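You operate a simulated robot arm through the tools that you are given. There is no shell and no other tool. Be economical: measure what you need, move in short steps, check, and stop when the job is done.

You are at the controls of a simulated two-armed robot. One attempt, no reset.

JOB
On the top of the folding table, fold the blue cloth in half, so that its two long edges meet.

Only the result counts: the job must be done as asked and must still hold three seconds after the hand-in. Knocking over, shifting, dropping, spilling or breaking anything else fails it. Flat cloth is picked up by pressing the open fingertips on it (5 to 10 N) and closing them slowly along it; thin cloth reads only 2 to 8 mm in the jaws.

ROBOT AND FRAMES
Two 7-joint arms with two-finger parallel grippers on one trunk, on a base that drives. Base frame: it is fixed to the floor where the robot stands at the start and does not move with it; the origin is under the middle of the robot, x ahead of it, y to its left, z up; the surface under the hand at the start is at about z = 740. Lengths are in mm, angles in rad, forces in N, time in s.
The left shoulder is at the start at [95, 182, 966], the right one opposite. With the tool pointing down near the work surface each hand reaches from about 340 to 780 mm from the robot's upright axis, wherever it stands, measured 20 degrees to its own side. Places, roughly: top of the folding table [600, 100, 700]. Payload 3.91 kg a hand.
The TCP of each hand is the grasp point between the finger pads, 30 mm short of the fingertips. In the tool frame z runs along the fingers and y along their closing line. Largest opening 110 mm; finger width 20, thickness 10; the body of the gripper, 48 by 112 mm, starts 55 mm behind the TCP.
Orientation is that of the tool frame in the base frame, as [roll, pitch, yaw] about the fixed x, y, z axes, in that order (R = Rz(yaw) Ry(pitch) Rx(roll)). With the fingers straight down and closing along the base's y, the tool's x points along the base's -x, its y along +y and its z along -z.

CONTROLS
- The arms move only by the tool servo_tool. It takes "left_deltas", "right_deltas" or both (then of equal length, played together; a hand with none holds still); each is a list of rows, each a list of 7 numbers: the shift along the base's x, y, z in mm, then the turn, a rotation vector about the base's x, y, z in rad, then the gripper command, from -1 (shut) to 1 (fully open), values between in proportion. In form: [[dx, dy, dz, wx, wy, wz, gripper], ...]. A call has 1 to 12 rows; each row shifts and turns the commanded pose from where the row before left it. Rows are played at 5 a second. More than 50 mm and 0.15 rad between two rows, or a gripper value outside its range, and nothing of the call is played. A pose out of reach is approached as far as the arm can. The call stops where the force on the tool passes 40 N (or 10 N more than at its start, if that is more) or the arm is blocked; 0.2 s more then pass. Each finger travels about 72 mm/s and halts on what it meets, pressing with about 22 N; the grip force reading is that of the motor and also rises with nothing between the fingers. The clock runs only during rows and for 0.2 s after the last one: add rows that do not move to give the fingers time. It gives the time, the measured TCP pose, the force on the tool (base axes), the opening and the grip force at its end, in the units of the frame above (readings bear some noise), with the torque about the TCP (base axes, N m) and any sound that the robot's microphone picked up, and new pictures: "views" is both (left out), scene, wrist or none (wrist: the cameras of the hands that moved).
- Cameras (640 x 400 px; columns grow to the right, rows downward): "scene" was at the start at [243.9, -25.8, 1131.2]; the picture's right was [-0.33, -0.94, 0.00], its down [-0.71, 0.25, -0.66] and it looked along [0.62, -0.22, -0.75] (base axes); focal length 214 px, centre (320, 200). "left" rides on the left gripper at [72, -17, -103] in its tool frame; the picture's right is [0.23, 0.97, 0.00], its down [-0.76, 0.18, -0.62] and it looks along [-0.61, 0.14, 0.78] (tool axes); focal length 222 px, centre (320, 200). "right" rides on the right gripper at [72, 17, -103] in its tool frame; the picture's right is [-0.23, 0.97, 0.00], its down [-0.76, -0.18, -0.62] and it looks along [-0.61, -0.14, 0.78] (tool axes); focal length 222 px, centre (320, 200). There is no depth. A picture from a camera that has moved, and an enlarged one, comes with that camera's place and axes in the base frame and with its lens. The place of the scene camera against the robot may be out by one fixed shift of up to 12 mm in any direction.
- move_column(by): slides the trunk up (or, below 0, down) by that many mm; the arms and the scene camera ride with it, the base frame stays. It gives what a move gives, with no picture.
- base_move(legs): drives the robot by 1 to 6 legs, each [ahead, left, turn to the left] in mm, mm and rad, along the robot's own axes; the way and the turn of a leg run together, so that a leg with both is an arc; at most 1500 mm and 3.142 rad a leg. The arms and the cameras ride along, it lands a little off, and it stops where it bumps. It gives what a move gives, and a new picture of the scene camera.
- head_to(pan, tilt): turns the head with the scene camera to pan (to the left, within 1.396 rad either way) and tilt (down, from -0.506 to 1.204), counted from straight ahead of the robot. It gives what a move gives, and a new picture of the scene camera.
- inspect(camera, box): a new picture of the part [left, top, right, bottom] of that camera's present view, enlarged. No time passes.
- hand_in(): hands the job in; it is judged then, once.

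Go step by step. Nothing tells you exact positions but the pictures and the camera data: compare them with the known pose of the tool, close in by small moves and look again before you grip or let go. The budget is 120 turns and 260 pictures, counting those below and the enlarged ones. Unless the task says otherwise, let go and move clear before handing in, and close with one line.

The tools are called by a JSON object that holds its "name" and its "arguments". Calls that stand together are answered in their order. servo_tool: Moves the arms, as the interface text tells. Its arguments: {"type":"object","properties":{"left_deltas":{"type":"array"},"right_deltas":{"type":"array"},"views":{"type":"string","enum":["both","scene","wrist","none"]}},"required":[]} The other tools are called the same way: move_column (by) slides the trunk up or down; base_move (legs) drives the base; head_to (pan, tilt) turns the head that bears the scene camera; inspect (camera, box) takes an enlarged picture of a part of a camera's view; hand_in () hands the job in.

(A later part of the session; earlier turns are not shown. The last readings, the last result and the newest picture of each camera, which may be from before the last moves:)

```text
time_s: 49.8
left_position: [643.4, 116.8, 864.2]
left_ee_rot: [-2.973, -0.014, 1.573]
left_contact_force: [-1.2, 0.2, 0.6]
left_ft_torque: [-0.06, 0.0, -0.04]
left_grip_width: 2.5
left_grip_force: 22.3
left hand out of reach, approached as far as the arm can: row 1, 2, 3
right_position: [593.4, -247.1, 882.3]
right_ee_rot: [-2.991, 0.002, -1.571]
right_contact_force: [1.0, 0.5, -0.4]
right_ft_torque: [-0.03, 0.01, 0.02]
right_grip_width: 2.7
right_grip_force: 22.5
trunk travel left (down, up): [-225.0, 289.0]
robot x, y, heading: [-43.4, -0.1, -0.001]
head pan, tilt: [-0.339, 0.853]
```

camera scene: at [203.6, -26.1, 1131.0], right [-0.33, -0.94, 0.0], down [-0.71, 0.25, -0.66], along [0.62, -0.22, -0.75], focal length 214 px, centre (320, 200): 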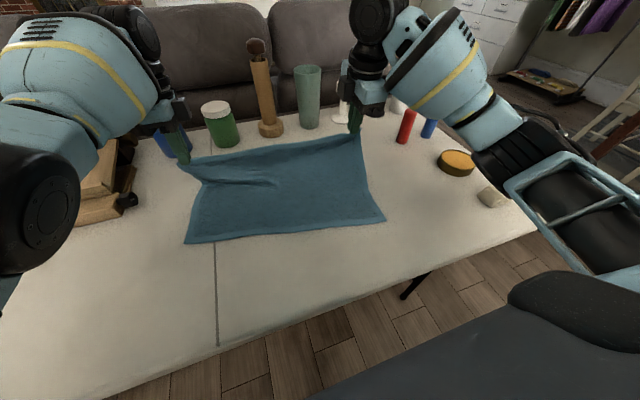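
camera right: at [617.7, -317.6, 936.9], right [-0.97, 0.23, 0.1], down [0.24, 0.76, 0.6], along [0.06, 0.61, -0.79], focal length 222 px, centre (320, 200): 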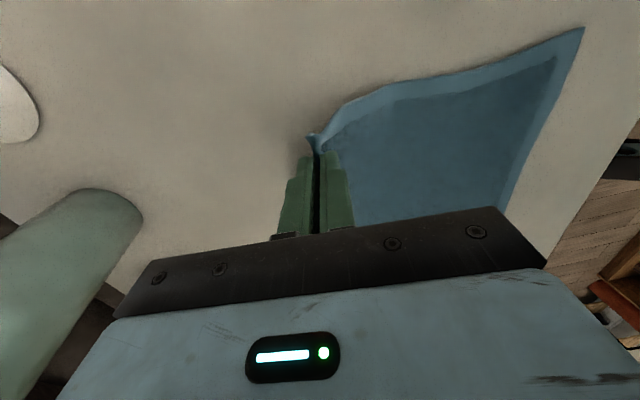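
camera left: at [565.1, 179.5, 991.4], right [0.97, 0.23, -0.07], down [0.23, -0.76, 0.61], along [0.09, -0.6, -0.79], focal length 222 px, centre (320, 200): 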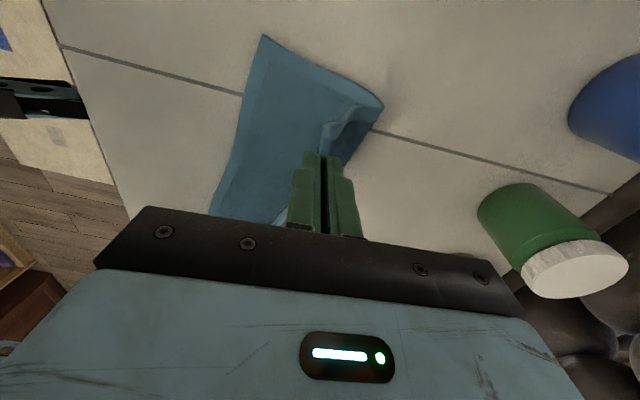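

It is still locked, so I lay the edge flat and release.

{"name": "servo_tool", "arguments": {"left_deltas": [[5, 2, -15, 0, 0, 0, -1], [5, 2, -15, 0, 0, 0, -1], [5, 1, -20, 0, 0, 0, -1], [0, 0, -15, 0, 0, 0, -1], [0, 0, -10, 0, 0, 0, -1], [0, 0, 0, 0, 0, 0, -1]], "right_deltas": [[15, 0, -10, 0, 0, 0, -1], [15, 0, -20, 0, 0, 0, -1], [10, 0, -25, 0, 0, 0, -1], [5, 0, -25, 0, 0, 0, -1], [0, 0, -14, 0, 0, 0, -1], [0, 0, 0, 0, 0, 0, -1]]}}

```text
time_s: 51.2
left_position: [651.7, 124.5, 787.2]
left_ee_rot: [-2.976, -0.013, 1.575]
left_contact_force: [0.2, -0.5, 0.3]
left_ft_torque: [0.0, -0.02, -0.03]
left_grip_width: 2.3
left_grip_force: 22.1
left hand out of reach, approached as far as the arm can: row 2
right_position: [639.9, -246.2, 788.5]
right_ee_rot: [-2.989, 0.003, -1.571]
right_contact_force: [0.8, 0.3, -1.1]
right_ft_torque: [0.0, 0.0, 0.02]
right_grip_width: 2.5
right_grip_force: 21.6
trunk travel left (down, up): [-225.0, 289.0]
robot x, y, heading: [-45.3, 3.1, -0.005]
head pan, tilt: [-0.339, 0.853]
camera scene: at [202.7, -26.0, 1131.3], right [-0.33, -0.94, 0.0], down [-0.71, 0.25, -0.66], along [0.62, -0.22, -0.75], focal length 214 px, centre (320, 200)
camera right: at [606.6, -317.7, 888.6], right [-0.96, 0.23, -0.15], down [0.08, 0.76, 0.64], along [0.26, 0.61, -0.75], focal length 222 px, centre (320, 200)
camera left: at [651.1, 194.2, 892.8], right [0.96, 0.23, -0.16], down [0.28, -0.77, 0.57], along [0.01, -0.6, -0.8], focal length 222 px, centre (320, 200)
```

scene: 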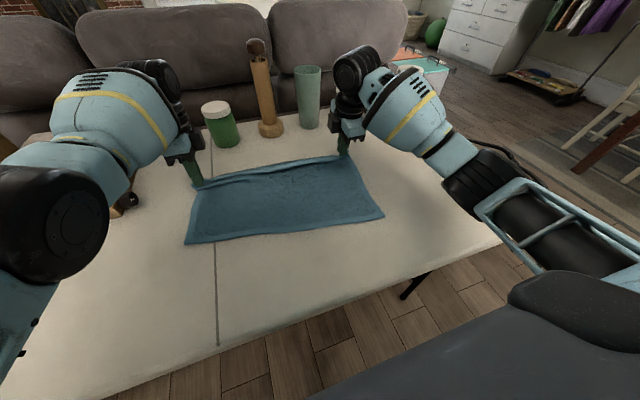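
right: 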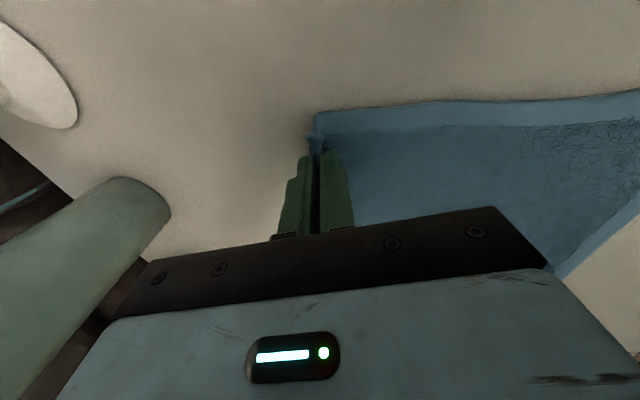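
left: 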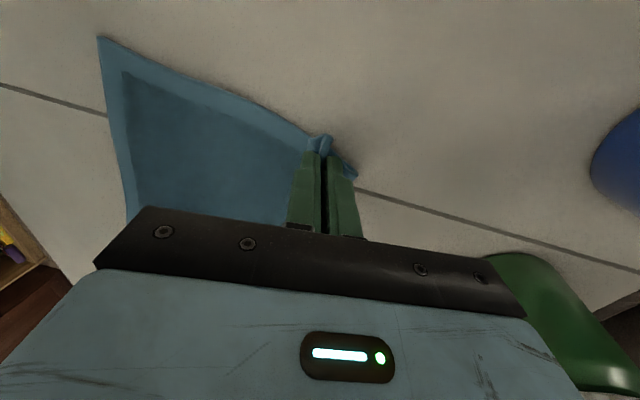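

Low down, the arm looks better bent. I test a retract here before letting go.

{"name": "servo_tool", "arguments": {"left_deltas": [[-8, 0, 5, 0, 0, 0, -1], [-10, 0, 15, 0, 0, 0, -1], [-10, 0, 15, 0, 0, 0, -1], [0, 0, 0, 0, 0, 0, -1]], "right_deltas": [[-8, 0, 5, 0, 0, 0, -1], [-10, 0, 15, 0, 0, 0, -1], [-10, 0, 15, 0, 0, 0, -1], [0, 0, 0, 0, 0, 0, -1]], "views": "scene"}}

```text
time_s: 52.2
left_position: [647.4, 120.1, 824.4]
left_ee_rot: [-2.975, -0.014, 1.575]
left_contact_force: [0.3, 0.4, -0.2]
left_ft_torque: [0.02, 0.0, -0.02]
left_grip_width: 2.5
left_grip_force: 21.9
left hand out of reach, approached as far as the arm can: row 1, 2, 3
right_position: [610.8, -245.3, 823.8]
right_ee_rot: [-2.992, 0.002, -1.573]
right_contact_force: [-0.1, -0.1, -0.8]
right_ft_torque: [0.0, 0.03, -0.01]
right_grip_width: 2.7
right_grip_force: 21.8
trunk travel left (down, up): [-225.0, 289.0]
robot x, y, heading: [-35.8, -2.5, 0.003]
head pan, tilt: [-0.339, 0.853]
camera scene: at [203.0, -26.0, 1131.2], right [-0.33, -0.94, 0.0], down [-0.71, 0.25, -0.66], along [0.62, -0.22, -0.75], focal length 214 px, centre (320, 200)
```

scene: 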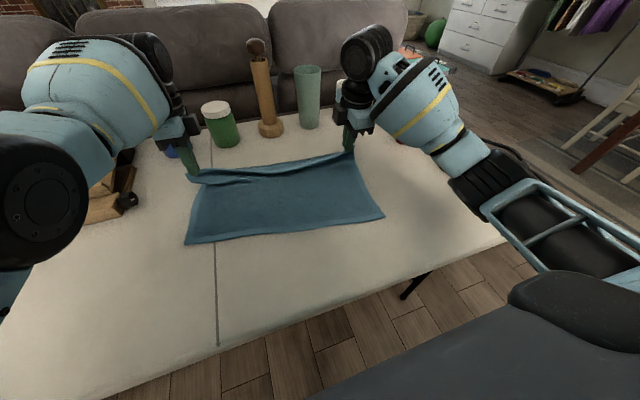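

I put the edge back down, release, and lift clear.

{"name": "servo_tool", "arguments": {"left_deltas": [[2, 2, -15, 0, 0, 0, -1], [3, 2, -15, 0, 0, 0, -1], [0, 0, -8, 0, 0, 0, -1], [0, 0, -4, 0, 0, 0, -1], [0, 0, 0, 0, 0, 0, -0.8], [0, 0, 2, 0, 0, 0, -0.6], [0, 0, 0, 0, 0, 0, -0.5], [0, 0, 20, 0, 0, 0, -0.5], [0, 0, 30, 0, 0, 0, -0.5], [0, 0, 30, 0, 0, 0, -0.5], [0, 0, 0, 0, 0, 0, -0.5]], "right_deltas": [[12, 0, -15, 0, 0, 0, -1], [14, 0, -15, 0, 0, 0, -1], [5, 0, -8, 0, 0, 0, -1], [0, 0, -5, 0, 0, 0, -1], [0, 0, 0, 0, 0, 0, -0.8], [0, 0, 2, 0, 0, 0, -0.6], [0, 0, 0, 0, 0, 0, -0.5], [0, 0, 20, 0, 0, 0, -0.5], [0, 0, 30, 0, 0, 0, -0.5], [0, 0, 30, 0, 0, 0, -0.5], [0, 0, 0, 0, 0, 0, -0.5]]}}

```text
time_s: 54.6
left_position: [648.0, 127.0, 862.3]
left_ee_rot: [-2.974, -0.014, 1.572]
left_contact_force: [0.4, 0.8, 0.4]
left_ft_torque: [0.04, 0.0, 0.01]
left_grip_width: 27.3
left_grip_force: 0.0
left hand out of reach, approached as far as the arm can: row 10
right_position: [642.5, -245.8, 861.5]
right_ee_rot: [-2.993, 0.002, -1.573]
right_contact_force: [-0.6, 0.3, 0.8]
right_ft_torque: [-0.01, 0.0, -0.02]
right_grip_width: 27.3
right_grip_force: 0.0
trunk travel left (down, up): [-225.0, 289.0]
robot x, y, heading: [-41.4, -1.8, 0.001]
head pan, tilt: [-0.339, 0.853]
camera scene: at [203.1, -26.2, 1131.1], right [-0.33, -0.94, 0.0], down [-0.71, 0.25, -0.66], along [0.62, -0.22, -0.75], focal length 214 px, centre (320, 200)
camera right: at [610.7, -318.4, 961.0], right [-0.96, 0.23, -0.15], down [0.08, 0.76, 0.64], along [0.26, 0.61, -0.75], focal length 222 px, centre (320, 200)
camera left: at [646.2, 197.3, 968.1], right [0.96, 0.23, -0.16], down [0.28, -0.77, 0.57], along [0.01, -0.6, -0.8], focal length 222 px, centre (320, 200)
```

scene: 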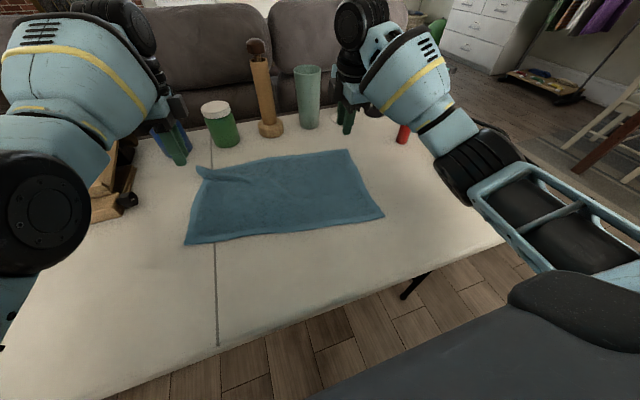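
right: 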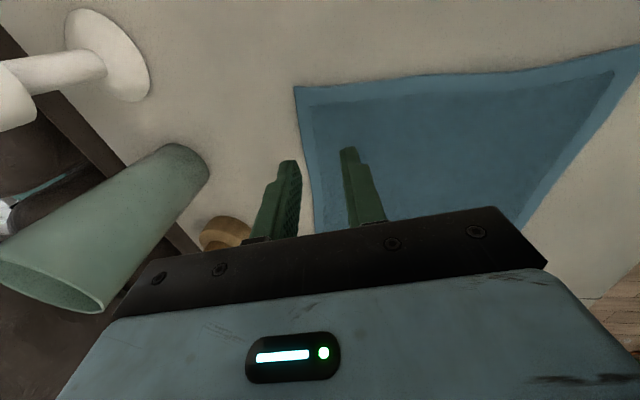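
left: 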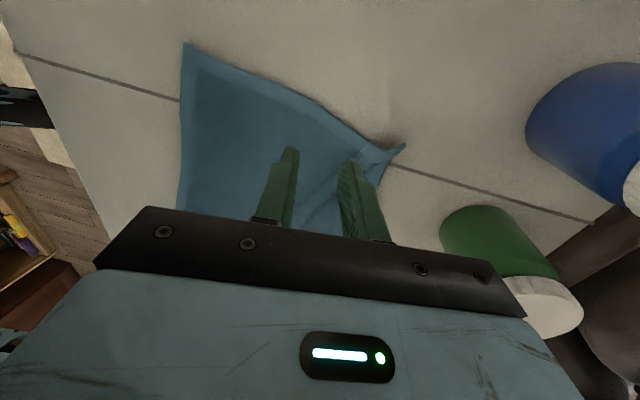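

The cloth lies flat with only a small pucker at the far left corner. I free the left arm by unwinding its yaw and raising it outward.

{"name": "servo_tool", "arguments": {"left_deltas": [[0, 8, 15, 0, 0, 0.14, -0.5], [-5, 8, 15, 0, 0, 0.14, -0.5], [-5, 8, 15, 0, -0.04, 0.14, -0.5], [-10, 8, 15, 0, -0.04, 0.14, -0.5], [-10, 8, 15, 0, -0.04, 0.14, -0.5], [-10, 0, 15, 0, -0.04, 0.14, -0.5], [-10, 0, 0, 0, 0, 0.14, -0.5], [-10, 0, 0, 0, 0, 0.14, -0.5], [-10, 0, 0, 0, 0, 0.14, -0.5], [-20, 0, 0, 0, 0, 0.14, -0.5], [-20, 0, 0, 0, 0, 0.14, -0.5], [0, 0, 0, 0, 0, 0, -0.5]], "right_deltas": [[0, 0, 10, 0, 0, 0, -0.5], [-10, 0, 10, 0, 0, 0, -0.5], [-10, 0, 10, 0, 0, 0, -0.5], [0, 0, 0, 0, 0, 0, -0.5], [0, 0, 0, 0, 0, 0, -0.5], [0, 0, 0, 0, 0, 0, -0.5], [0, 0, 0, 0, 0, 0, -0.5], [0, 0, 0, 0, 0, 0, -0.5], [0, 0, 0, 0, 0, 0, -0.5], [0, 0, 0, 0, 0, 0, -0.5], [0, 0, 0, 0, 0, 0, -0.5], [0, 0, 0, 0, 0, 0, -0.5]], "views": "scene"}}

```text
time_s: 57.2
left_position: [547.5, 165.2, 955.6]
left_ee_rot: [3.127, 0.081, 3.049]
left_contact_force: [-0.5, -0.5, -0.9]
left_ft_torque: [0.0, 0.02, 0.0]
left_grip_width: 27.4
left_grip_force: 0.0
left hand out of reach, approached as far as the arm can: row 2
right_position: [623.1, -247.5, 893.0]
right_ee_rot: [-2.991, 0.002, -1.572]
right_contact_force: [0.7, 0.4, 0.1]
right_ft_torque: [-0.01, -0.01, 0.04]
right_grip_width: 27.5
right_grip_force: 0.0
trunk travel left (down, up): [-225.0, 289.0]
robot x, y, heading: [-42.3, -1.7, -0.003]
head pan, tilt: [-0.339, 0.853]
camera scene: at [203.0, -26.1, 1131.2], right [-0.33, -0.94, 0.0], down [-0.71, 0.25, -0.66], along [0.62, -0.22, -0.75], focal length 214 px, centre (320, 200)
```

scene: 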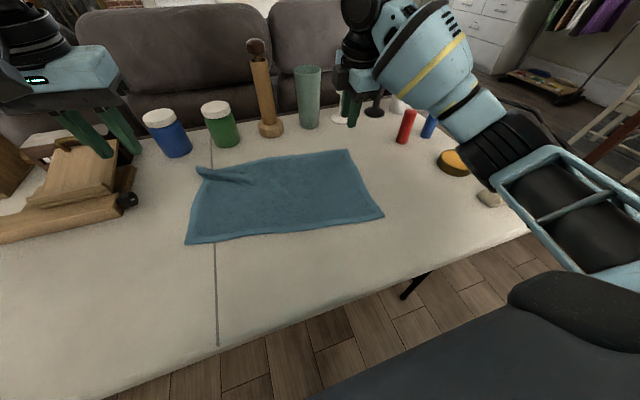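

The left arm is free. I drive back to the original base position, where the far edge is within comfortable reach, and set both hands up again.

{"name": "base_move", "arguments": {"legs": [[42, 0, 0]]}}

{"name": "servo_tool", "arguments": {"left_deltas": [[0, 0, -5, 0, 0.03, -0.148, -0.5], [5, -4, -5, 0, 0, -0.148, -0.5], [5, -4, -5, 0, 0, -0.148, -0.5], [5, -4, -10, 0, 0, -0.148, -0.5], [5, -4, -10, 0, 0, -0.148, -0.5], [5, -4, -10, 0, 0, -0.148, -0.5], [5, -4, -10, 0, 0, -0.148, -0.5], [5, -4, -10, 0, 0, -0.148, -0.5], [5, -4, -10, 0, 0, -0.148, -0.5], [5, -4, -10, 0, 0, -0.148, -0.5], [0, -3, -10, 0, 0, 0, -0.5], [0, 0, 0, 0, 0, 0, -0.5]], "right_deltas": [[-10, 0, -5, 0, 0.05, 0, -0.5], [-10, 0, -5, 0, 0.05, 0, -0.5], [-10, 0, -10, 0, 0.05, 0, -0.5], [0, 0, -10, 0, 0, 0, -0.5], [0, 0, -10, 0, 0, 0, -0.5], [0, 0, 0, 0, 0, 0, -0.5], [0, 0, 0, 0, 0, 0, -0.5], [0, 0, 0, 0, 0, 0, -0.5], [0, 0, 0, 0, 0, 0, -0.5], [0, 0, 0, 0, 0, 0, -0.5], [0, 0, 0, 0, 0, 0, -0.5], [0, 0, 0, 0, 0, 0, -0.5]]}}

```text
time_s: 58.1
left_position: [591.0, 163.9, 954.3]
left_ee_rot: [3.131, 0.081, 3.046]
left_contact_force: [0.3, -0.3, 0.0]
left_ft_torque: [0.01, -0.01, 0.03]
left_grip_width: 27.5
left_grip_force: 0.0
right_position: [665.9, -247.4, 892.4]
right_ee_rot: [-2.992, 0.001, -1.573]
right_contact_force: [0.2, -0.3, 0.1]
right_ft_torque: [0.02, 0.02, 0.0]
right_grip_width: 27.5
right_grip_force: 0.0
trunk travel left (down, up): [-225.0, 289.0]
robot x, y, heading: [0.1, 0.7, -0.002]
head pan, tilt: [-0.339, 0.853]
camera scene: at [246.0, -26.1, 1131.0], right [-0.33, -0.94, 0.0], down [-0.71, 0.25, -0.66], along [0.62, -0.22, -0.75], focal length 214 px, centre (320, 200)
```

scene: 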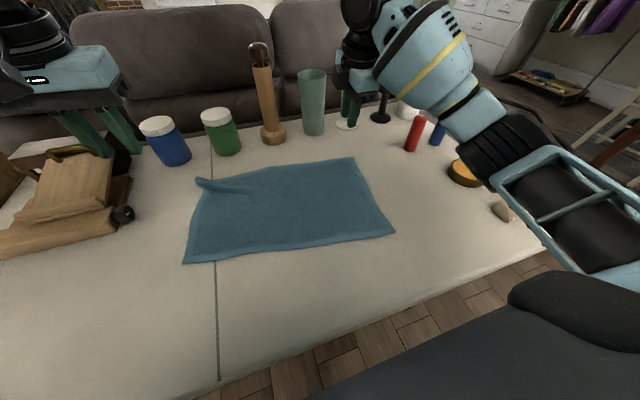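

```text
refused: row 1 steps farther than a row can; nothing moved
```

The failed pull shifted and turned the cloth: its near left corner is now at about x≈490 and the right at about 415. I go over the near edge with both hands to drag it back square, towards the robot.

{"name": "servo_tool", "arguments": {"left_deltas": [[-7, -3.5, -5, 0, 0, -0.134, -0.455], [-7, -3.5, -8, 0, 0, -0.134, -0.455], [-7, -3.5, -8, 0, 0, -0.134, -0.455], [-7, -3.5, -9, 0, 0, -0.134, -0.455], [-7, -3.5, -9, 0, 0, -0.134, -0.455], [-7, -3.5, -9, 0, 0, -0.134, -0.455], [-7, -3.5, -9, 0, 0, -0.134, -0.455], [-7, -3.5, -9, 0, 0, -0.134, -0.455], [-7, -3.5, -9, 0, 0.04, -0.134, -0.455], [-7, -3.5, -9, 0, 0.04, -0.134, -0.455], [-7, -3.5, -9, 0, 0, -0.134, -0.455], [0, 0, 0, 0, 0, 0, -0.455]], "right_deltas": [[-20, 0, -3, 0, 0.05, 0, -0.455], [-20, 0, -3, 0, 0.05, 0, -0.455], [-20, 0, -3, 0, 0.05, 0, -0.455], [-20, 0, -3, 0, 0, 0, -0.455], [-20, 0, -3, 0, 0, 0, -0.455], [-20, 0, -3, 0, 0, 0, -0.455], [-20, 0, -3, 0, 0, 0, -0.455], [-20, 0, -3, 0, 0, 0, -0.455], [-20, 0, -3, 0, 0, 0, -0.455], [-20, 0, -3, 0, 0, 0, -0.455], [-20, 0, -3, 0, 0, 0, -0.455], [0, 0, 0, 0, 0, 0, -0.455]]}}

```text
time_s: 60.7
left_position: [512.8, 125.4, 860.4]
left_ee_rot: [-3.077, 0.059, 1.578]
left_contact_force: [0.3, -0.9, -0.4]
left_ft_torque: [-0.03, 0.0, 0.01]
left_grip_width: 29.8
left_grip_force: 0.1
right_position: [445.8, -248.8, 859.1]
right_ee_rot: [-3.14, 0.001, -1.573]
right_contact_force: [0.1, -0.6, -0.1]
right_ft_torque: [0.02, -0.01, -0.01]
right_grip_width: 30.0
right_grip_force: 0.0
trunk travel left (down, up): [-225.0, 289.0]
robot x, y, heading: [1.5, 0.5, 0.001]
head pan, tilt: [-0.339, 0.853]
camera scene: at [245.0, -26.1, 1131.2], right [-0.33, -0.94, 0.0], down [-0.71, 0.25, -0.66], along [0.62, -0.22, -0.75], focal length 214 px, centre (320, 200)
camera right: at [428.1, -319.9, 962.2], right [-0.97, 0.23, 0.0], down [0.18, 0.76, 0.62], along [0.14, 0.61, -0.78], focal length 222 px, centre (320, 200)
camera left: at [500.7, 202.9, 961.2], right [0.97, 0.23, -0.08], down [0.22, -0.72, 0.65], along [0.09, -0.65, -0.75], focal length 222 px, centre (320, 200)
```

scene: 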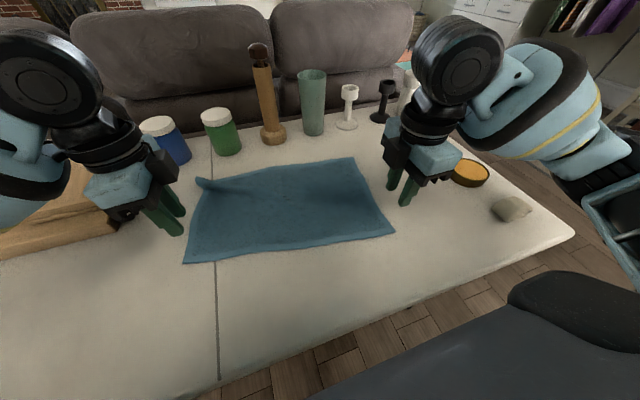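
right: 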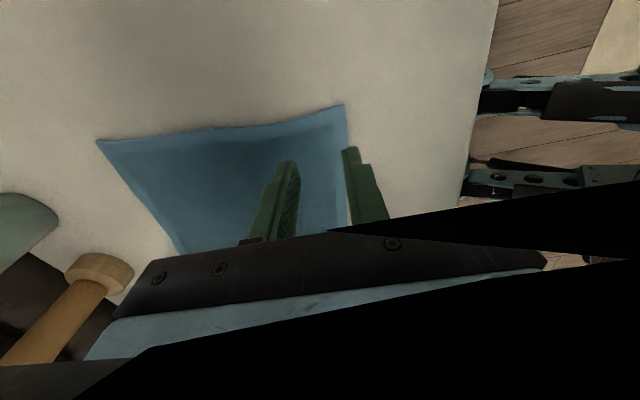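
left: 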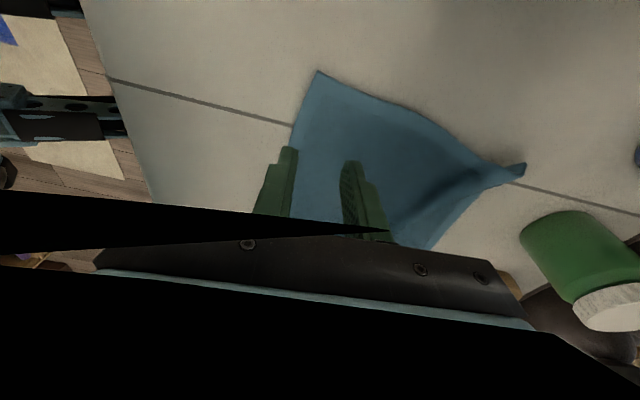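

The near edge is at about x=487 (left) and 422 (right). I level the left hand and descend.

{"name": "servo_tool", "arguments": {"left_deltas": [[0, 3, -20, 0.03, -0.033, 0, -0.455], [0, 3, -25, 0.03, -0.033, 0, -0.455], [0, 0, -25, 0, 0, 0, -0.455], [0, 0, -10, 0, 0, 0, -0.455], [0, 0, -3, 0, 0, 0, -0.455], [0, 0, 0, 0, 0, 0, -0.455]], "right_deltas": [[0, 5, -20, 0, 0, 0, -0.455], [0, 5, -25, 0, 0, 0, -0.455], [0, 3, -25, 0, 0, 0, -0.455], [0, 0, -10, 0, 0, 0, -0.455], [0, 0, -3, 0, 0, 0, -0.455], [0, 0, 0, 0, 0, 0, -0.455]], "views": "none"}}

```text
time_s: 62.1
left_position: [511.4, 132.2, 777.7]
left_ee_rot: [3.141, 0.0, 1.575]
left_contact_force: [0.2, 0.2, -0.1]
left_ft_torque: [-0.03, 0.01, 0.03]
left_grip_width: 30.0
left_grip_force: 0.2
right_position: [445.1, -234.9, 777.1]
right_ee_rot: [-3.14, 0.002, -1.573]
right_contact_force: [-0.3, 0.4, 0.2]
right_ft_torque: [-0.02, 0.0, 0.05]
right_grip_width: 30.0
right_grip_force: 0.2
trunk travel left (down, up): [-225.0, 289.0]
robot x, y, heading: [-2.0, 2.1, -0.004]
head pan, tilt: [-0.339, 0.853]
```

{"name": "servo_tool", "arguments": {"left_deltas": [[0, 0, -3, 0, 0, 0, -0.455], [0, 0, -1.5, 0, 0, 0, -0.455], [0, 0, 0, 0, 0, 0, -0.455]], "right_deltas": [[0, 0, -3, 0, 0, 0, -0.455], [0, 0, -1.5, 0, 0, 0, -0.455], [0, 0, 0, 0, 0, 0, -0.455]], "views": "none"}}

```text
time_s: 62.9
left_position: [512.4, 130.9, 775.0]
left_ee_rot: [3.14, 0.0, 1.577]
left_contact_force: [0.1, -0.4, 0.2]
left_ft_torque: [0.0, 0.0, 0.0]
left_grip_width: 29.9
left_grip_force: 0.0
right_position: [445.2, -234.5, 772.6]
right_ee_rot: [-3.136, 0.001, -1.572]
right_contact_force: [1.9, -0.5, 13.9]
right_ft_torque: [-0.01, -0.06, -0.03]
right_grip_width: 29.8
right_grip_force: 0.0
trunk travel left (down, up): [-225.0, 289.0]
robot x, y, heading: [2.3, 0.4, -0.004]
head pan, tilt: [-0.339, 0.853]
```

{"name": "servo_tool", "arguments": {"left_deltas": [[0, 0, -1.5, 0, 0, 0, -0.455], [0, 0, -1, 0, 0, 0, -0.455], [0, 0, 0, 0, 0, 0, -0.455]], "right_deltas": [[0, 0, 0.5, 0, 0, 0, -0.455], [0, 0, 0, 0, 0, 0, -0.455], [0, 0, 0, 0, 0, 0, -0.455]], "views": "none"}}

```text
time_s: 63.7
left_position: [512.1, 132.3, 773.2]
left_ee_rot: [3.139, 0.001, 1.577]
left_contact_force: [-0.7, 1.1, 11.9]
left_ft_torque: [0.07, 0.06, -0.03]
left_grip_width: 30.0
left_grip_force: 0.1
right_position: [444.6, -233.7, 773.6]
right_ee_rot: [-3.139, -0.001, -1.573]
right_contact_force: [3.5, -0.1, 12.7]
right_ft_torque: [0.02, -0.12, 0.01]
right_grip_width: 29.8
right_grip_force: 0.1
trunk travel left (down, up): [-225.0, 289.0]
robot x, y, heading: [-0.3, 1.0, 0.001]
head pan, tilt: [-0.339, 0.853]
```

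Contact is good. I close slowly here, then drag the cloth square in the next step.

{"name": "servo_tool", "arguments": {"left_deltas": [[0, 0, 0.2, 0, 0, 0, -0.5], [0, 0, 0, 0, 0, 0, -0.55], [0, 0, 0, 0, 0, 0, -0.6], [0, 0, 0, 0, 0, 0, -0.65], [0, 0, 0, 0, 0, 0, -0.7], [0, 0, 0, 0, 0, 0, -0.75], [0, 0, 0, 0, 0, 0, -0.8], [0, 0, 0, 0, 0, 0, -0.85], [0, 0, 0, 0, 0, 0, -0.9], [0, 0, 0, 0, 0, 0, -0.95], [0, 0, 0, 0, 0, 0, -1], [0, 0, 0, 0, 0, 0, -1]], "right_deltas": [[0, 0, 0.2, 0, 0, 0, -0.5], [0, 0, 0, 0, 0, 0, -0.55], [0, 0, 0, 0, 0, 0, -0.6], [0, 0, 0, 0, 0, 0, -0.65], [0, 0, 0, 0, 0, 0, -0.7], [0, 0, 0, 0, 0, 0, -0.75], [0, 0, 0, 0, 0, 0, -0.8], [0, 0, 0, 0, 0, 0, -0.85], [0, 0, 0, 0, 0, 0, -0.9], [0, 0, 0, 0, 0, 0, -0.95], [0, 0, 0, 0, 0, 0, -1], [0, 0, 0, 0, 0, 0, -1]], "views": "none"}}

```text
time_s: 66.3
left_position: [510.7, 130.3, 772.9]
left_ee_rot: [3.137, 0.001, 1.576]
left_contact_force: [3.5, -2.1, 21.6]
left_ft_torque: [0.05, -0.08, 0.03]
left_grip_width: 4.2
left_grip_force: 22.1
right_position: [443.8, -234.0, 773.8]
right_ee_rot: [-3.137, 0.002, -1.574]
right_contact_force: [2.0, 2.0, 10.3]
right_ft_torque: [0.08, -0.04, 0.02]
right_grip_width: 4.3
right_grip_force: 22.4
trunk travel left (down, up): [-225.0, 289.0]
robot x, y, heading: [-1.7, -1.2, -0.004]
head pan, tilt: [-0.339, 0.853]
```

Both hands grip, so I drag the cloth straight towards the robot, slightly lifted.

{"name": "servo_tool", "arguments": {"left_deltas": [[0, 0, 6, 0, 0, 0, -1], [-12, 0, 0, 0, 0, 0, -1], [-14, 1, 0, 0, 0, 0, -1], [-14, 1, 0, 0, 0, 0, -1], [-14, 0, 0, 0, 0, 0, -1], [-14, 0, 0, 0, 0, 0, -1], [-14, 0, 0, 0, 0, 0, -1], [-10, 0, 0, 0, 0, 0, -1], [0, 0, -4, 0, 0, 0, -1], [0, 0, 0, 0, 0, 0, -1]], "right_deltas": [[0, 0, 6, 0, 0, 0, -1], [-4, 0, 0, 0, 0, 0, -1], [-4, -1, 0, 0, 0, 0, -1], [-4, -1, 0, 0, 0, 0, -1], [-4, -1, 0, 0, 0, 0, -1], [-4, 0, 0, 0, 0, 0, -1], [-4, 0, 0, 0, 0, 0, -1], [-3, 0, 0, 0, 0, 0, -1], [0, 0, -4, 0, 0, 0, -1], [0, 0, 0, 0, 0, 0, -1]]}}

```text
time_s: 68.5
left_position: [421.4, 133.4, 774.2]
left_ee_rot: [3.139, -0.001, 1.577]
left_contact_force: [0.4, 0.3, 1.5]
left_ft_torque: [0.03, 0.06, -0.01]
left_grip_width: 3.7
left_grip_force: 21.9
right_position: [418.4, -236.8, 775.1]
right_ee_rot: [-3.14, 0.002, -1.571]
right_contact_force: [-0.6, 0.5, 1.6]
right_ft_torque: [0.02, -0.01, -0.01]
right_grip_width: 4.0
right_grip_force: 22.2
trunk travel left (down, up): [-225.0, 289.0]
robot x, y, heading: [-0.7, 3.2, -0.005]
head pan, tilt: [-0.339, 0.853]
camera scene: at [244.8, -26.1, 1131.3], right [-0.33, -0.94, 0.0], down [-0.71, 0.25, -0.66], along [0.62, -0.22, -0.75], focal length 214 px, centre (320, 200)
camera right: at [401.0, -308.6, 877.8], right [-0.97, 0.23, 0.0], down [0.18, 0.76, 0.62], along [0.14, 0.61, -0.78], focal length 222 px, centre (320, 200)
camera left: at [402.5, 204.8, 877.8], right [0.97, 0.23, 0.0], down [0.18, -0.76, 0.62], along [0.15, -0.61, -0.78], focal length 222 px, centre (320, 200)
```

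scene: 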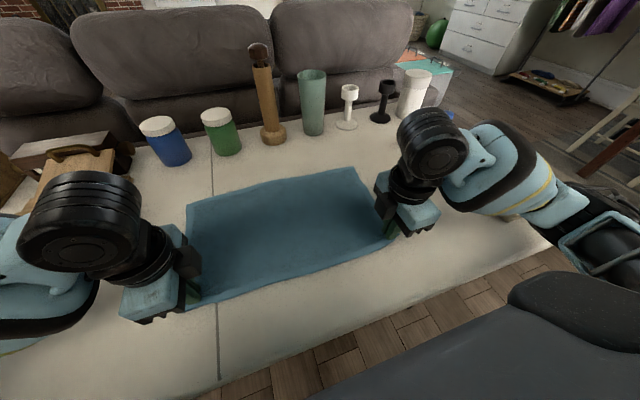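
right: 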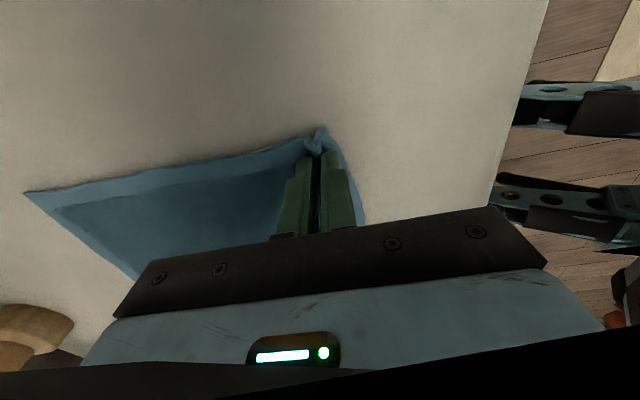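
left: 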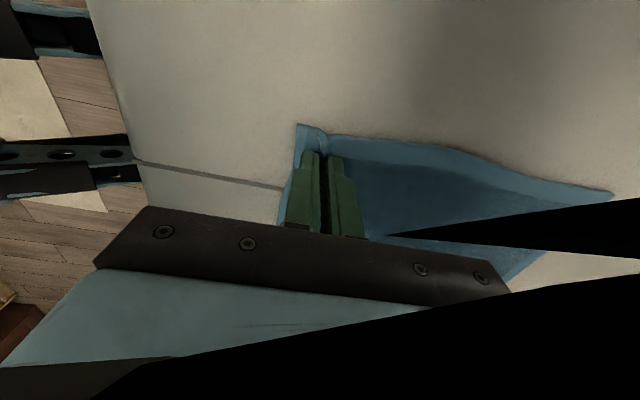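

The cloth is square and flat again, with its far edge at about x≈646. I release and move both hands to the far edge.

{"name": "servo_tool", "arguments": {"left_deltas": [[0, 0, 0, 0, 0, 0, -0.7], [0, 0, 0, 0, 0, 0, -0.4], [0, 0, 25, 0, 0, 0, -0.4], [10, 0, 35, 0, 0, 0, -0.71], [40, -2, 10, 0, 0, 0, -0.71], [40, -2, 0, 0, 0, 0, -0.71], [40, -2, 0, 0, 0, 0, -0.71], [40, 0, 0, 0, 0, 0, -0.71], [30, 0, 0, 0, 0, 0, -0.71], [15, 0, 0, 0, 0.1, 0, -0.71], [0, 0, 0, 0, 0, 0, -0.71]], "right_deltas": [[0, 0, 0, 0, 0, 0, -0.7], [0, 0, 0, 0, 0, 0, -0.4], [0, 0, 25, 0, 0, 0, -0.4], [10, 0, 35, 0, 0, 0, -0.71], [40, 0, 10, 0, 0, 0, -0.71], [40, 0, 0, 0, 0, 0, -0.71], [40, 0, 0, 0, 0, 0, -0.71], [40, 0, 0, 0, 0, 0, -0.71], [30, 0, 0, 0, 0, 0, -0.71], [15, 0, 0, 0, 0.1, 0, -0.71], [0, 0, 0, 0, 0, 0, -0.71]]}}

```text
time_s: 70.9
left_position: [635.7, 128.4, 843.5]
left_ee_rot: [-3.042, 0.0, 1.574]
left_contact_force: [0.4, -0.1, 0.3]
left_ft_torque: [0.0, 0.03, 0.01]
left_grip_width: 16.0
left_grip_force: 0.1
right_position: [633.4, -235.2, 844.2]
right_ee_rot: [3.043, 0.001, -1.57]
right_contact_force: [0.1, 0.4, 0.4]
right_ft_torque: [0.01, -0.02, -0.07]
right_grip_width: 15.9
right_grip_force: 0.1
trunk travel left (down, up): [-225.0, 289.0]
robot x, y, heading: [5.6, -0.0, -0.005]
head pan, tilt: [-0.339, 0.853]
camera scene: at [244.7, -26.1, 1131.3], right [-0.33, -0.94, 0.0], down [-0.71, 0.25, -0.66], along [0.62, -0.22, -0.75], focal length 214 px, centre (320, 200)
camera right: at [626.4, -307.7, 949.4], right [-0.97, 0.23, 0.1], down [0.24, 0.76, 0.6], along [0.06, 0.61, -0.79], focal length 222 px, centre (320, 200)
camera left: at [627.6, 199.9, 948.6], right [0.97, 0.23, -0.1], down [0.24, -0.76, 0.6], along [0.07, -0.61, -0.79], focal length 222 px, centre (320, 200)
```

scene: 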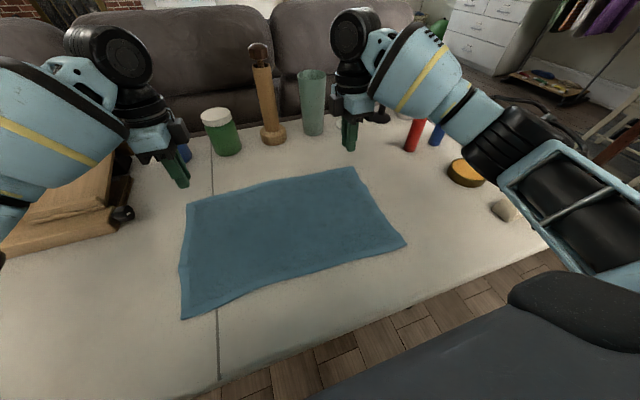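
right: 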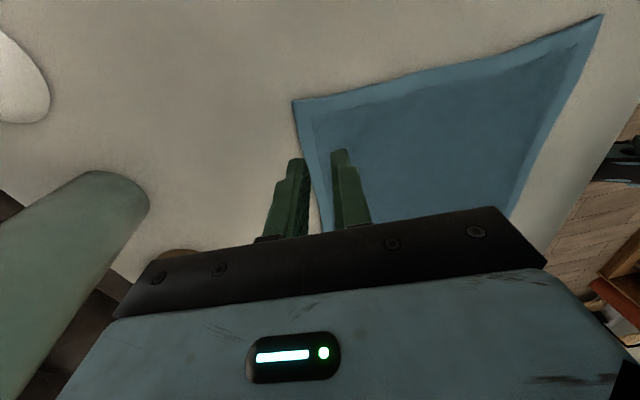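
left: 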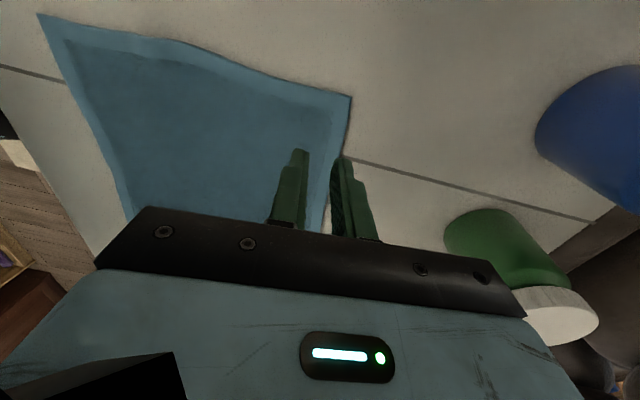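

The far edge is at 644.7 (left) and 640 (right), and the near edge is at 385 and 380. I approach with the small bite.

{"name": "servo_tool", "arguments": {"left_deltas": [[3, 2, -20, 0, 0, 0, -0.71], [3, 1, -25, 0, 0, 0, -0.71], [0, 0, -16, 0, 0, 0, -0.71], [0, 0, -4, 0, 0, 0, -0.71], [0, 0, 0, 0, 0, 0, -0.71]], "right_deltas": [[2, -3, -20, 0, 0, 0, -0.71], [2, -3, -25, 0, 0, 0, -0.71], [0, 0, -16, 0, 0, 0, -0.71], [0, 0, -4, 0, 0, 0, -0.71], [0, 0, 0, 0, 0, 0, -0.71]], "views": "wrist"}}

```text
time_s: 72.1
left_position: [640.3, 130.4, 780.0]
left_ee_rot: [-3.042, -0.003, 1.575]
left_contact_force: [0.7, -0.4, -0.6]
left_ft_torque: [0.0, 0.0, 0.04]
left_grip_width: 15.9
left_grip_force: 0.1
right_position: [638.1, -242.6, 780.0]
right_ee_rot: [3.043, 0.003, -1.572]
right_contact_force: [0.5, -0.6, 0.4]
right_ft_torque: [-0.01, 0.02, 0.0]
right_grip_width: 16.2
right_grip_force: 0.0
trunk travel left (down, up): [-225.0, 289.0]
robot x, y, heading: [-1.9, -0.9, -0.002]
head pan, tilt: [-0.339, 0.853]
camera right: at [630.8, -314.5, 883.2], right [-0.97, 0.23, 0.1], down [0.24, 0.76, 0.6], along [0.06, 0.61, -0.79], focal length 222 px, centre (320, 200)
camera left: at [633.0, 202.6, 883.8], right [0.97, 0.23, -0.1], down [0.24, -0.76, 0.6], along [0.07, -0.61, -0.79], focal length 222 px, centre (320, 200)
```

right: 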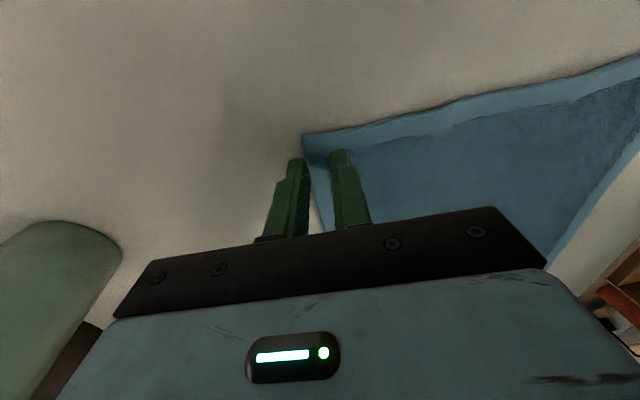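
left: 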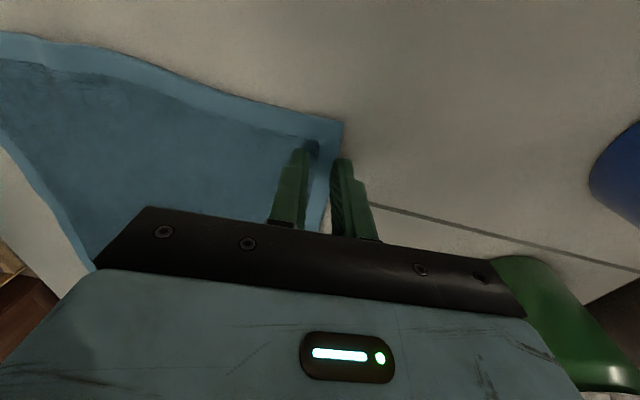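

{"name": "servo_tool", "arguments": {"left_deltas": [[1.5, 0, -3, 0, 0, 0, -0.71], [0, 0, -1.5, 0, 0, 0, -0.71], [0, 0, 0, 0, 0, 0, -0.71]], "right_deltas": [[-0.5, 0, -3, 0, 0, 0, -0.71], [0, 0, -1.5, 0, 0, 0, -0.71], [0, 0, 0, 0, 0, 0, -0.71]], "views": "none"}}

```text
time_s: 72.9
left_position: [641.9, 130.9, 775.1]
left_ee_rot: [-3.043, 0.0, 1.576]
left_contact_force: [0.7, 0.3, 0.6]
left_ft_torque: [0.0, -0.02, 0.03]
left_grip_width: 15.7
left_grip_force: 0.1
right_position: [637.8, -243.0, 775.6]
right_ee_rot: [3.041, 0.002, -1.573]
right_contact_force: [0.3, 0.4, 0.8]
right_ft_torque: [0.01, -0.03, -0.01]
right_grip_width: 16.0
right_grip_force: 0.1
trunk travel left (down, up): [-225.0, 289.0]
robot x, y, heading: [-4.1, 0.1, 0.001]
head pan, tilt: [-0.339, 0.853]
```

{"name": "servo_tool", "arguments": {"left_deltas": [[0, 0, -1.5, 0, 0, 0, -0.71], [0, 0, -1, 0, 0, 0, -0.71], [0, 0, 0, 0, 0, 0, -0.71]], "right_deltas": [[0, 0, -1.5, 0, 0, 0, -0.71], [0, 0, -1, 0, 0, 0, -0.71], [0, 0, 0, 0, 0, 0, -0.71]], "views": "none"}}

```text
time_s: 73.7
left_position: [642.6, 131.5, 773.2]
left_ee_rot: [-3.045, -0.001, 1.575]
left_contact_force: [0.6, -0.3, 4.4]
left_ft_torque: [0.01, -0.05, -0.02]
left_grip_width: 15.6
left_grip_force: 0.1
right_position: [636.2, -243.1, 773.6]
right_ee_rot: [3.045, -0.001, -1.573]
right_contact_force: [1.2, -0.2, 3.4]
right_ft_torque: [0.0, 0.02, 0.0]
right_grip_width: 16.0
right_grip_force: 0.0
trunk travel left (down, up): [-225.0, 289.0]
robot x, y, heading: [1.6, -2.1, -0.002]
head pan, tilt: [-0.339, 0.853]
```

{"name": "servo_tool", "arguments": {"left_deltas": [[0, 0, -0.7, 0, 0, 0, -0.71], [0, 0, 0, 0, 0, 0, -0.71], [0, 0, 0, 0, 0, 0, -0.74], [0, 0, 0, 0, 0, 0, -0.78], [0, 0, 0, 0, 0, 0, -0.82], [0, 0, 0, 0, 0, 0, -0.86], [0, 0, 0, 0, 0, 0, -0.9], [0, 0, 0, 0, 0, 0, -0.95], [0, 0, 0, 0, 0, 0, -1], [0, 0, 0, 0, 0, 0, -1]], "right_deltas": [[0, 0, -0.9, 0, 0, 0, -0.71], [0, 0, 0, 0, 0, 0, -0.71], [0, 0, 0, 0, 0, 0, -0.74], [0, 0, 0, 0, 0, 0, -0.78], [0, 0, 0, 0, 0, 0, -0.82], [0, 0, 0, 0, 0, 0, -0.86], [0, 0, 0, 0, 0, 0, -0.9], [0, 0, 0, 0, 0, 0, -0.95], [0, 0, 0, 0, 0, 0, -1], [0, 0, 0, 0, 0, 0, -1]], "views": "wrist"}}

```text
time_s: 75.9
left_position: [641.9, 131.4, 772.8]
left_ee_rot: [-3.045, 0.001, 1.577]
left_contact_force: [0.5, -0.2, 10.4]
left_ft_torque: [-0.03, 0.02, -0.01]
left_grip_width: 0.0
left_grip_force: 22.1
right_position: [634.9, -242.9, 771.8]
right_ee_rot: [3.044, 0.002, -1.571]
right_contact_force: [0.0, 1.4, 8.8]
right_ft_torque: [0.02, 0.0, 0.01]
right_grip_width: 0.0
right_grip_force: 22.0
trunk travel left (down, up): [-225.0, 289.0]
robot x, y, heading: [-1.7, 1.6, -0.003]
head pan, tilt: [-0.339, 0.853]
camera right: at [629.1, -314.6, 877.1], right [-0.97, 0.23, 0.09], down [0.24, 0.76, 0.6], along [0.07, 0.61, -0.79], focal length 222 px, centre (320, 200)
camera left: at [633.3, 202.3, 877.4], right [0.97, 0.23, -0.09], down [0.24, -0.76, 0.6], along [0.07, -0.61, -0.79], focal length 222 px, centre (320, 200)
```

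right: 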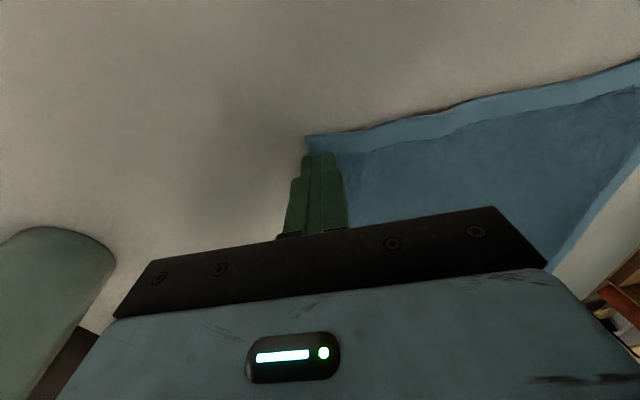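
left: 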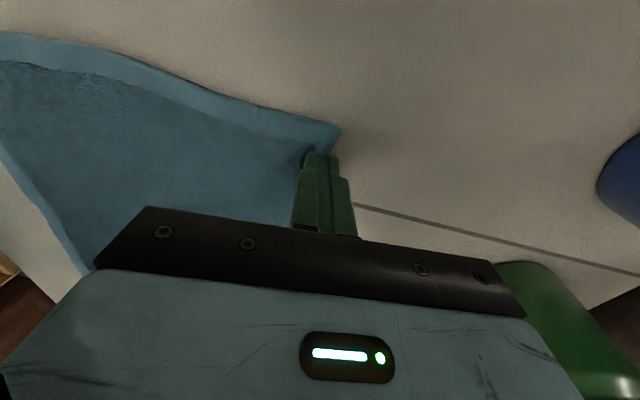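

Both hands missed because the edge slipped under the outer fingers on the bare table. I retry without tilt and with the outer fingertip straddling the edge.

{"name": "servo_tool", "arguments": {"left_deltas": [[0, 0, 10, 0, 0, 0, -1], [-6, 0, 5, 0, -0.1, 0, -0.67], [-5, 0, -3, 0, 0, 0, -0.67], [0, 0, -7, 0, 0, 0, -0.67], [0, 0, -2, 0, 0, 0, -0.67], [0, 0, 0, 0, 0, 0, -0.67]], "right_deltas": [[0, 0, 10, 0, 0, 0, -1], [-5, 0, 5, 0, -0.1, 0, -0.67], [-4, 0, -3, 0, 0, 0, -0.67], [0, 0, -7, 0, 0, 0, -0.67], [0, 0, -2, 0, 0, 0, -0.67], [0, 0, 0, 0, 0, 0, -0.67]], "views": "wrist"}}

```text
time_s: 77.3
left_position: [632.0, 130.6, 774.6]
left_ee_rot: [3.141, 0.0, 1.576]
left_contact_force: [0.0, 0.4, 1.9]
left_ft_torque: [0.0, 0.04, 0.01]
left_grip_width: 18.1
left_grip_force: 0.0
right_position: [628.1, -242.5, 774.3]
right_ee_rot: [-3.14, 0.002, -1.573]
right_contact_force: [-0.2, -0.7, 1.4]
right_ft_torque: [-0.03, 0.03, 0.01]
right_grip_width: 18.0
right_grip_force: 0.0
trunk travel left (down, up): [-225.0, 289.0]
robot x, y, heading: [-0.2, 1.0, -0.003]
head pan, tilt: [-0.339, 0.853]
camera right: at [610.3, -314.4, 877.8], right [-0.97, 0.23, 0.0], down [0.18, 0.76, 0.62], along [0.14, 0.61, -0.78], focal length 222 px, centre (320, 200)
camera left: at [613.4, 202.6, 877.9], right [0.97, 0.23, 0.0], down [0.18, -0.76, 0.62], along [0.15, -0.61, -0.78], focal length 222 px, centre (320, 200)
```

right: 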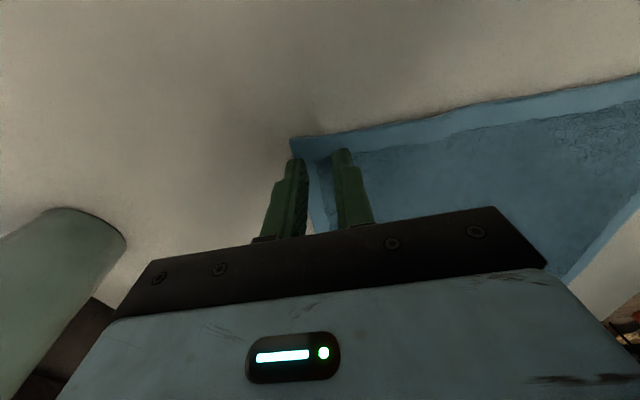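
left: 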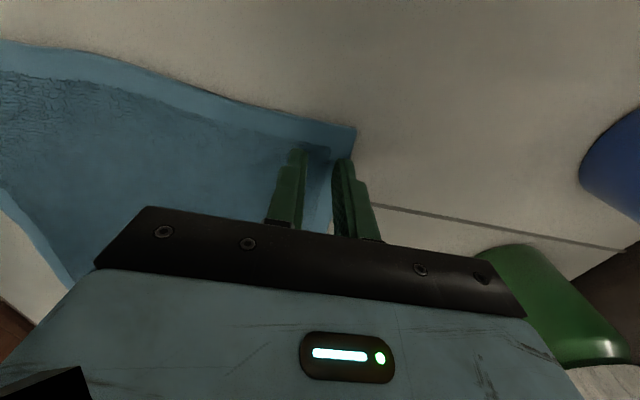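

{"name": "servo_tool", "arguments": {"left_deltas": [[-1.5, 0, 1.5, 0, 0, 0, -0.65], [0, 0, -2.2, 0, 0, 0, -0.65], [0, 0, 0, 0, 0, 0, -0.65]], "right_deltas": [[-3, 0, 1.5, 0, 0, 0, -0.65], [0, 0, -2.2, 0, 0, 0, -0.65], [0, 0, 0, 0, 0, 0, -0.65]], "views": "none"}}

```text
time_s: 78.1
left_position: [629.0, 130.1, 773.5]
left_ee_rot: [3.14, 0.0, 1.575]
left_contact_force: [0.5, 0.6, 4.2]
left_ft_torque: [0.03, 0.01, -0.01]
left_grip_width: 19.1
left_grip_force: 0.0
right_position: [624.0, -242.4, 774.8]
right_ee_rot: [-3.14, 0.001, -1.574]
right_contact_force: [0.2, 0.0, 1.5]
right_ft_torque: [0.0, 0.02, 0.0]
right_grip_width: 18.7
right_grip_force: 0.0
trunk travel left (down, up): [-225.0, 289.0]
robot x, y, heading: [0.1, 1.3, 0.004]
head pan, tilt: [-0.339, 0.853]
```

{"name": "servo_tool", "arguments": {"left_deltas": [[0, 0, -0.5, 0, 0, 0, -0.65], [0, 0, 0, 0, 0, 0, -0.65], [0, 0, 0, 0, 0, 0, -0.7], [0, 0, 0, 0, 0, 0, -0.74], [0, 0, 0, 0, 0, 0, -0.78], [0, 0, 0, 0, 0, 0, -0.82], [0, 0, 0, 0, 0, 0, -0.86], [0, 0, 0, 0, 0, 0, -0.9], [0, 0, 0, 0, 0, 0, -0.95], [0, 0, 0, 0, 0, 0, -1], [0, 0, 0, 0, 0, 0, -1]], "right_deltas": [[0, 0, -1, 0, 0, 0, -0.65], [0, 0, 0, 0, 0, 0, -0.65], [0, 0, 0, 0, 0, 0, -0.7], [0, 0, 0, 0, 0, 0, -0.74], [0, 0, 0, 0, 0, 0, -0.78], [0, 0, 0, 0, 0, 0, -0.82], [0, 0, 0, 0, 0, 0, -0.86], [0, 0, 0, 0, 0, 0, -0.9], [0, 0, 0, 0, 0, 0, -0.95], [0, 0, 0, 0, 0, 0, -1], [0, 0, 0, 0, 0, 0, -1]], "views": "wrist"}}

```text
time_s: 80.5
left_position: [628.5, 130.3, 773.7]
left_ee_rot: [3.139, 0.0, 1.577]
left_contact_force: [-0.9, -1.3, 6.0]
left_ft_torque: [-0.02, 0.01, -0.03]
left_grip_width: 4.0
left_grip_force: 21.8
right_position: [623.5, -242.3, 774.2]
right_ee_rot: [-3.14, 0.002, -1.574]
right_contact_force: [0.6, 1.2, 7.9]
right_ft_torque: [0.01, 0.03, -0.02]
right_grip_width: 3.4
right_grip_force: 22.4
trunk travel left (down, up): [-225.0, 289.0]
robot x, y, heading: [1.8, 1.2, -0.001]
head pan, tilt: [-0.339, 0.853]
camera right: at [606.6, -314.0, 876.7], right [-0.97, 0.23, 0.0], down [0.18, 0.76, 0.62], along [0.14, 0.61, -0.78], focal length 222 px, centre (320, 200)
camera left: at [611.2, 202.2, 877.2], right [0.97, 0.23, 0.0], down [0.18, -0.76, 0.62], along [0.15, -0.61, -0.78], focal length 222 px, centre (320, 200)
```

right: 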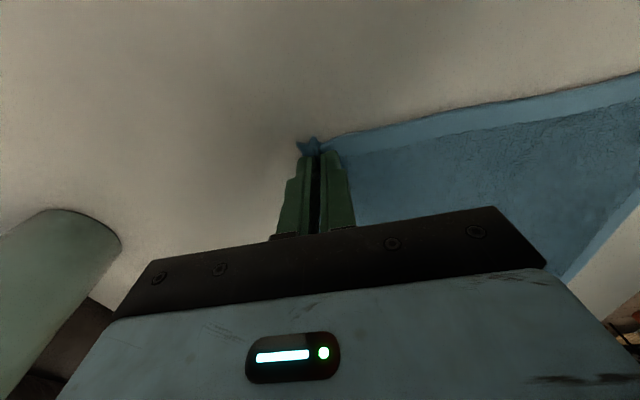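
left: 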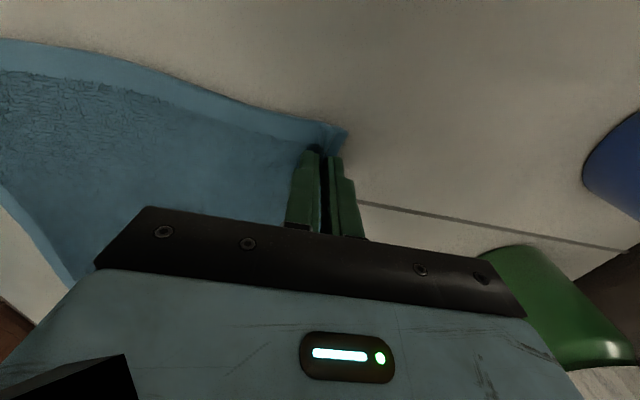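

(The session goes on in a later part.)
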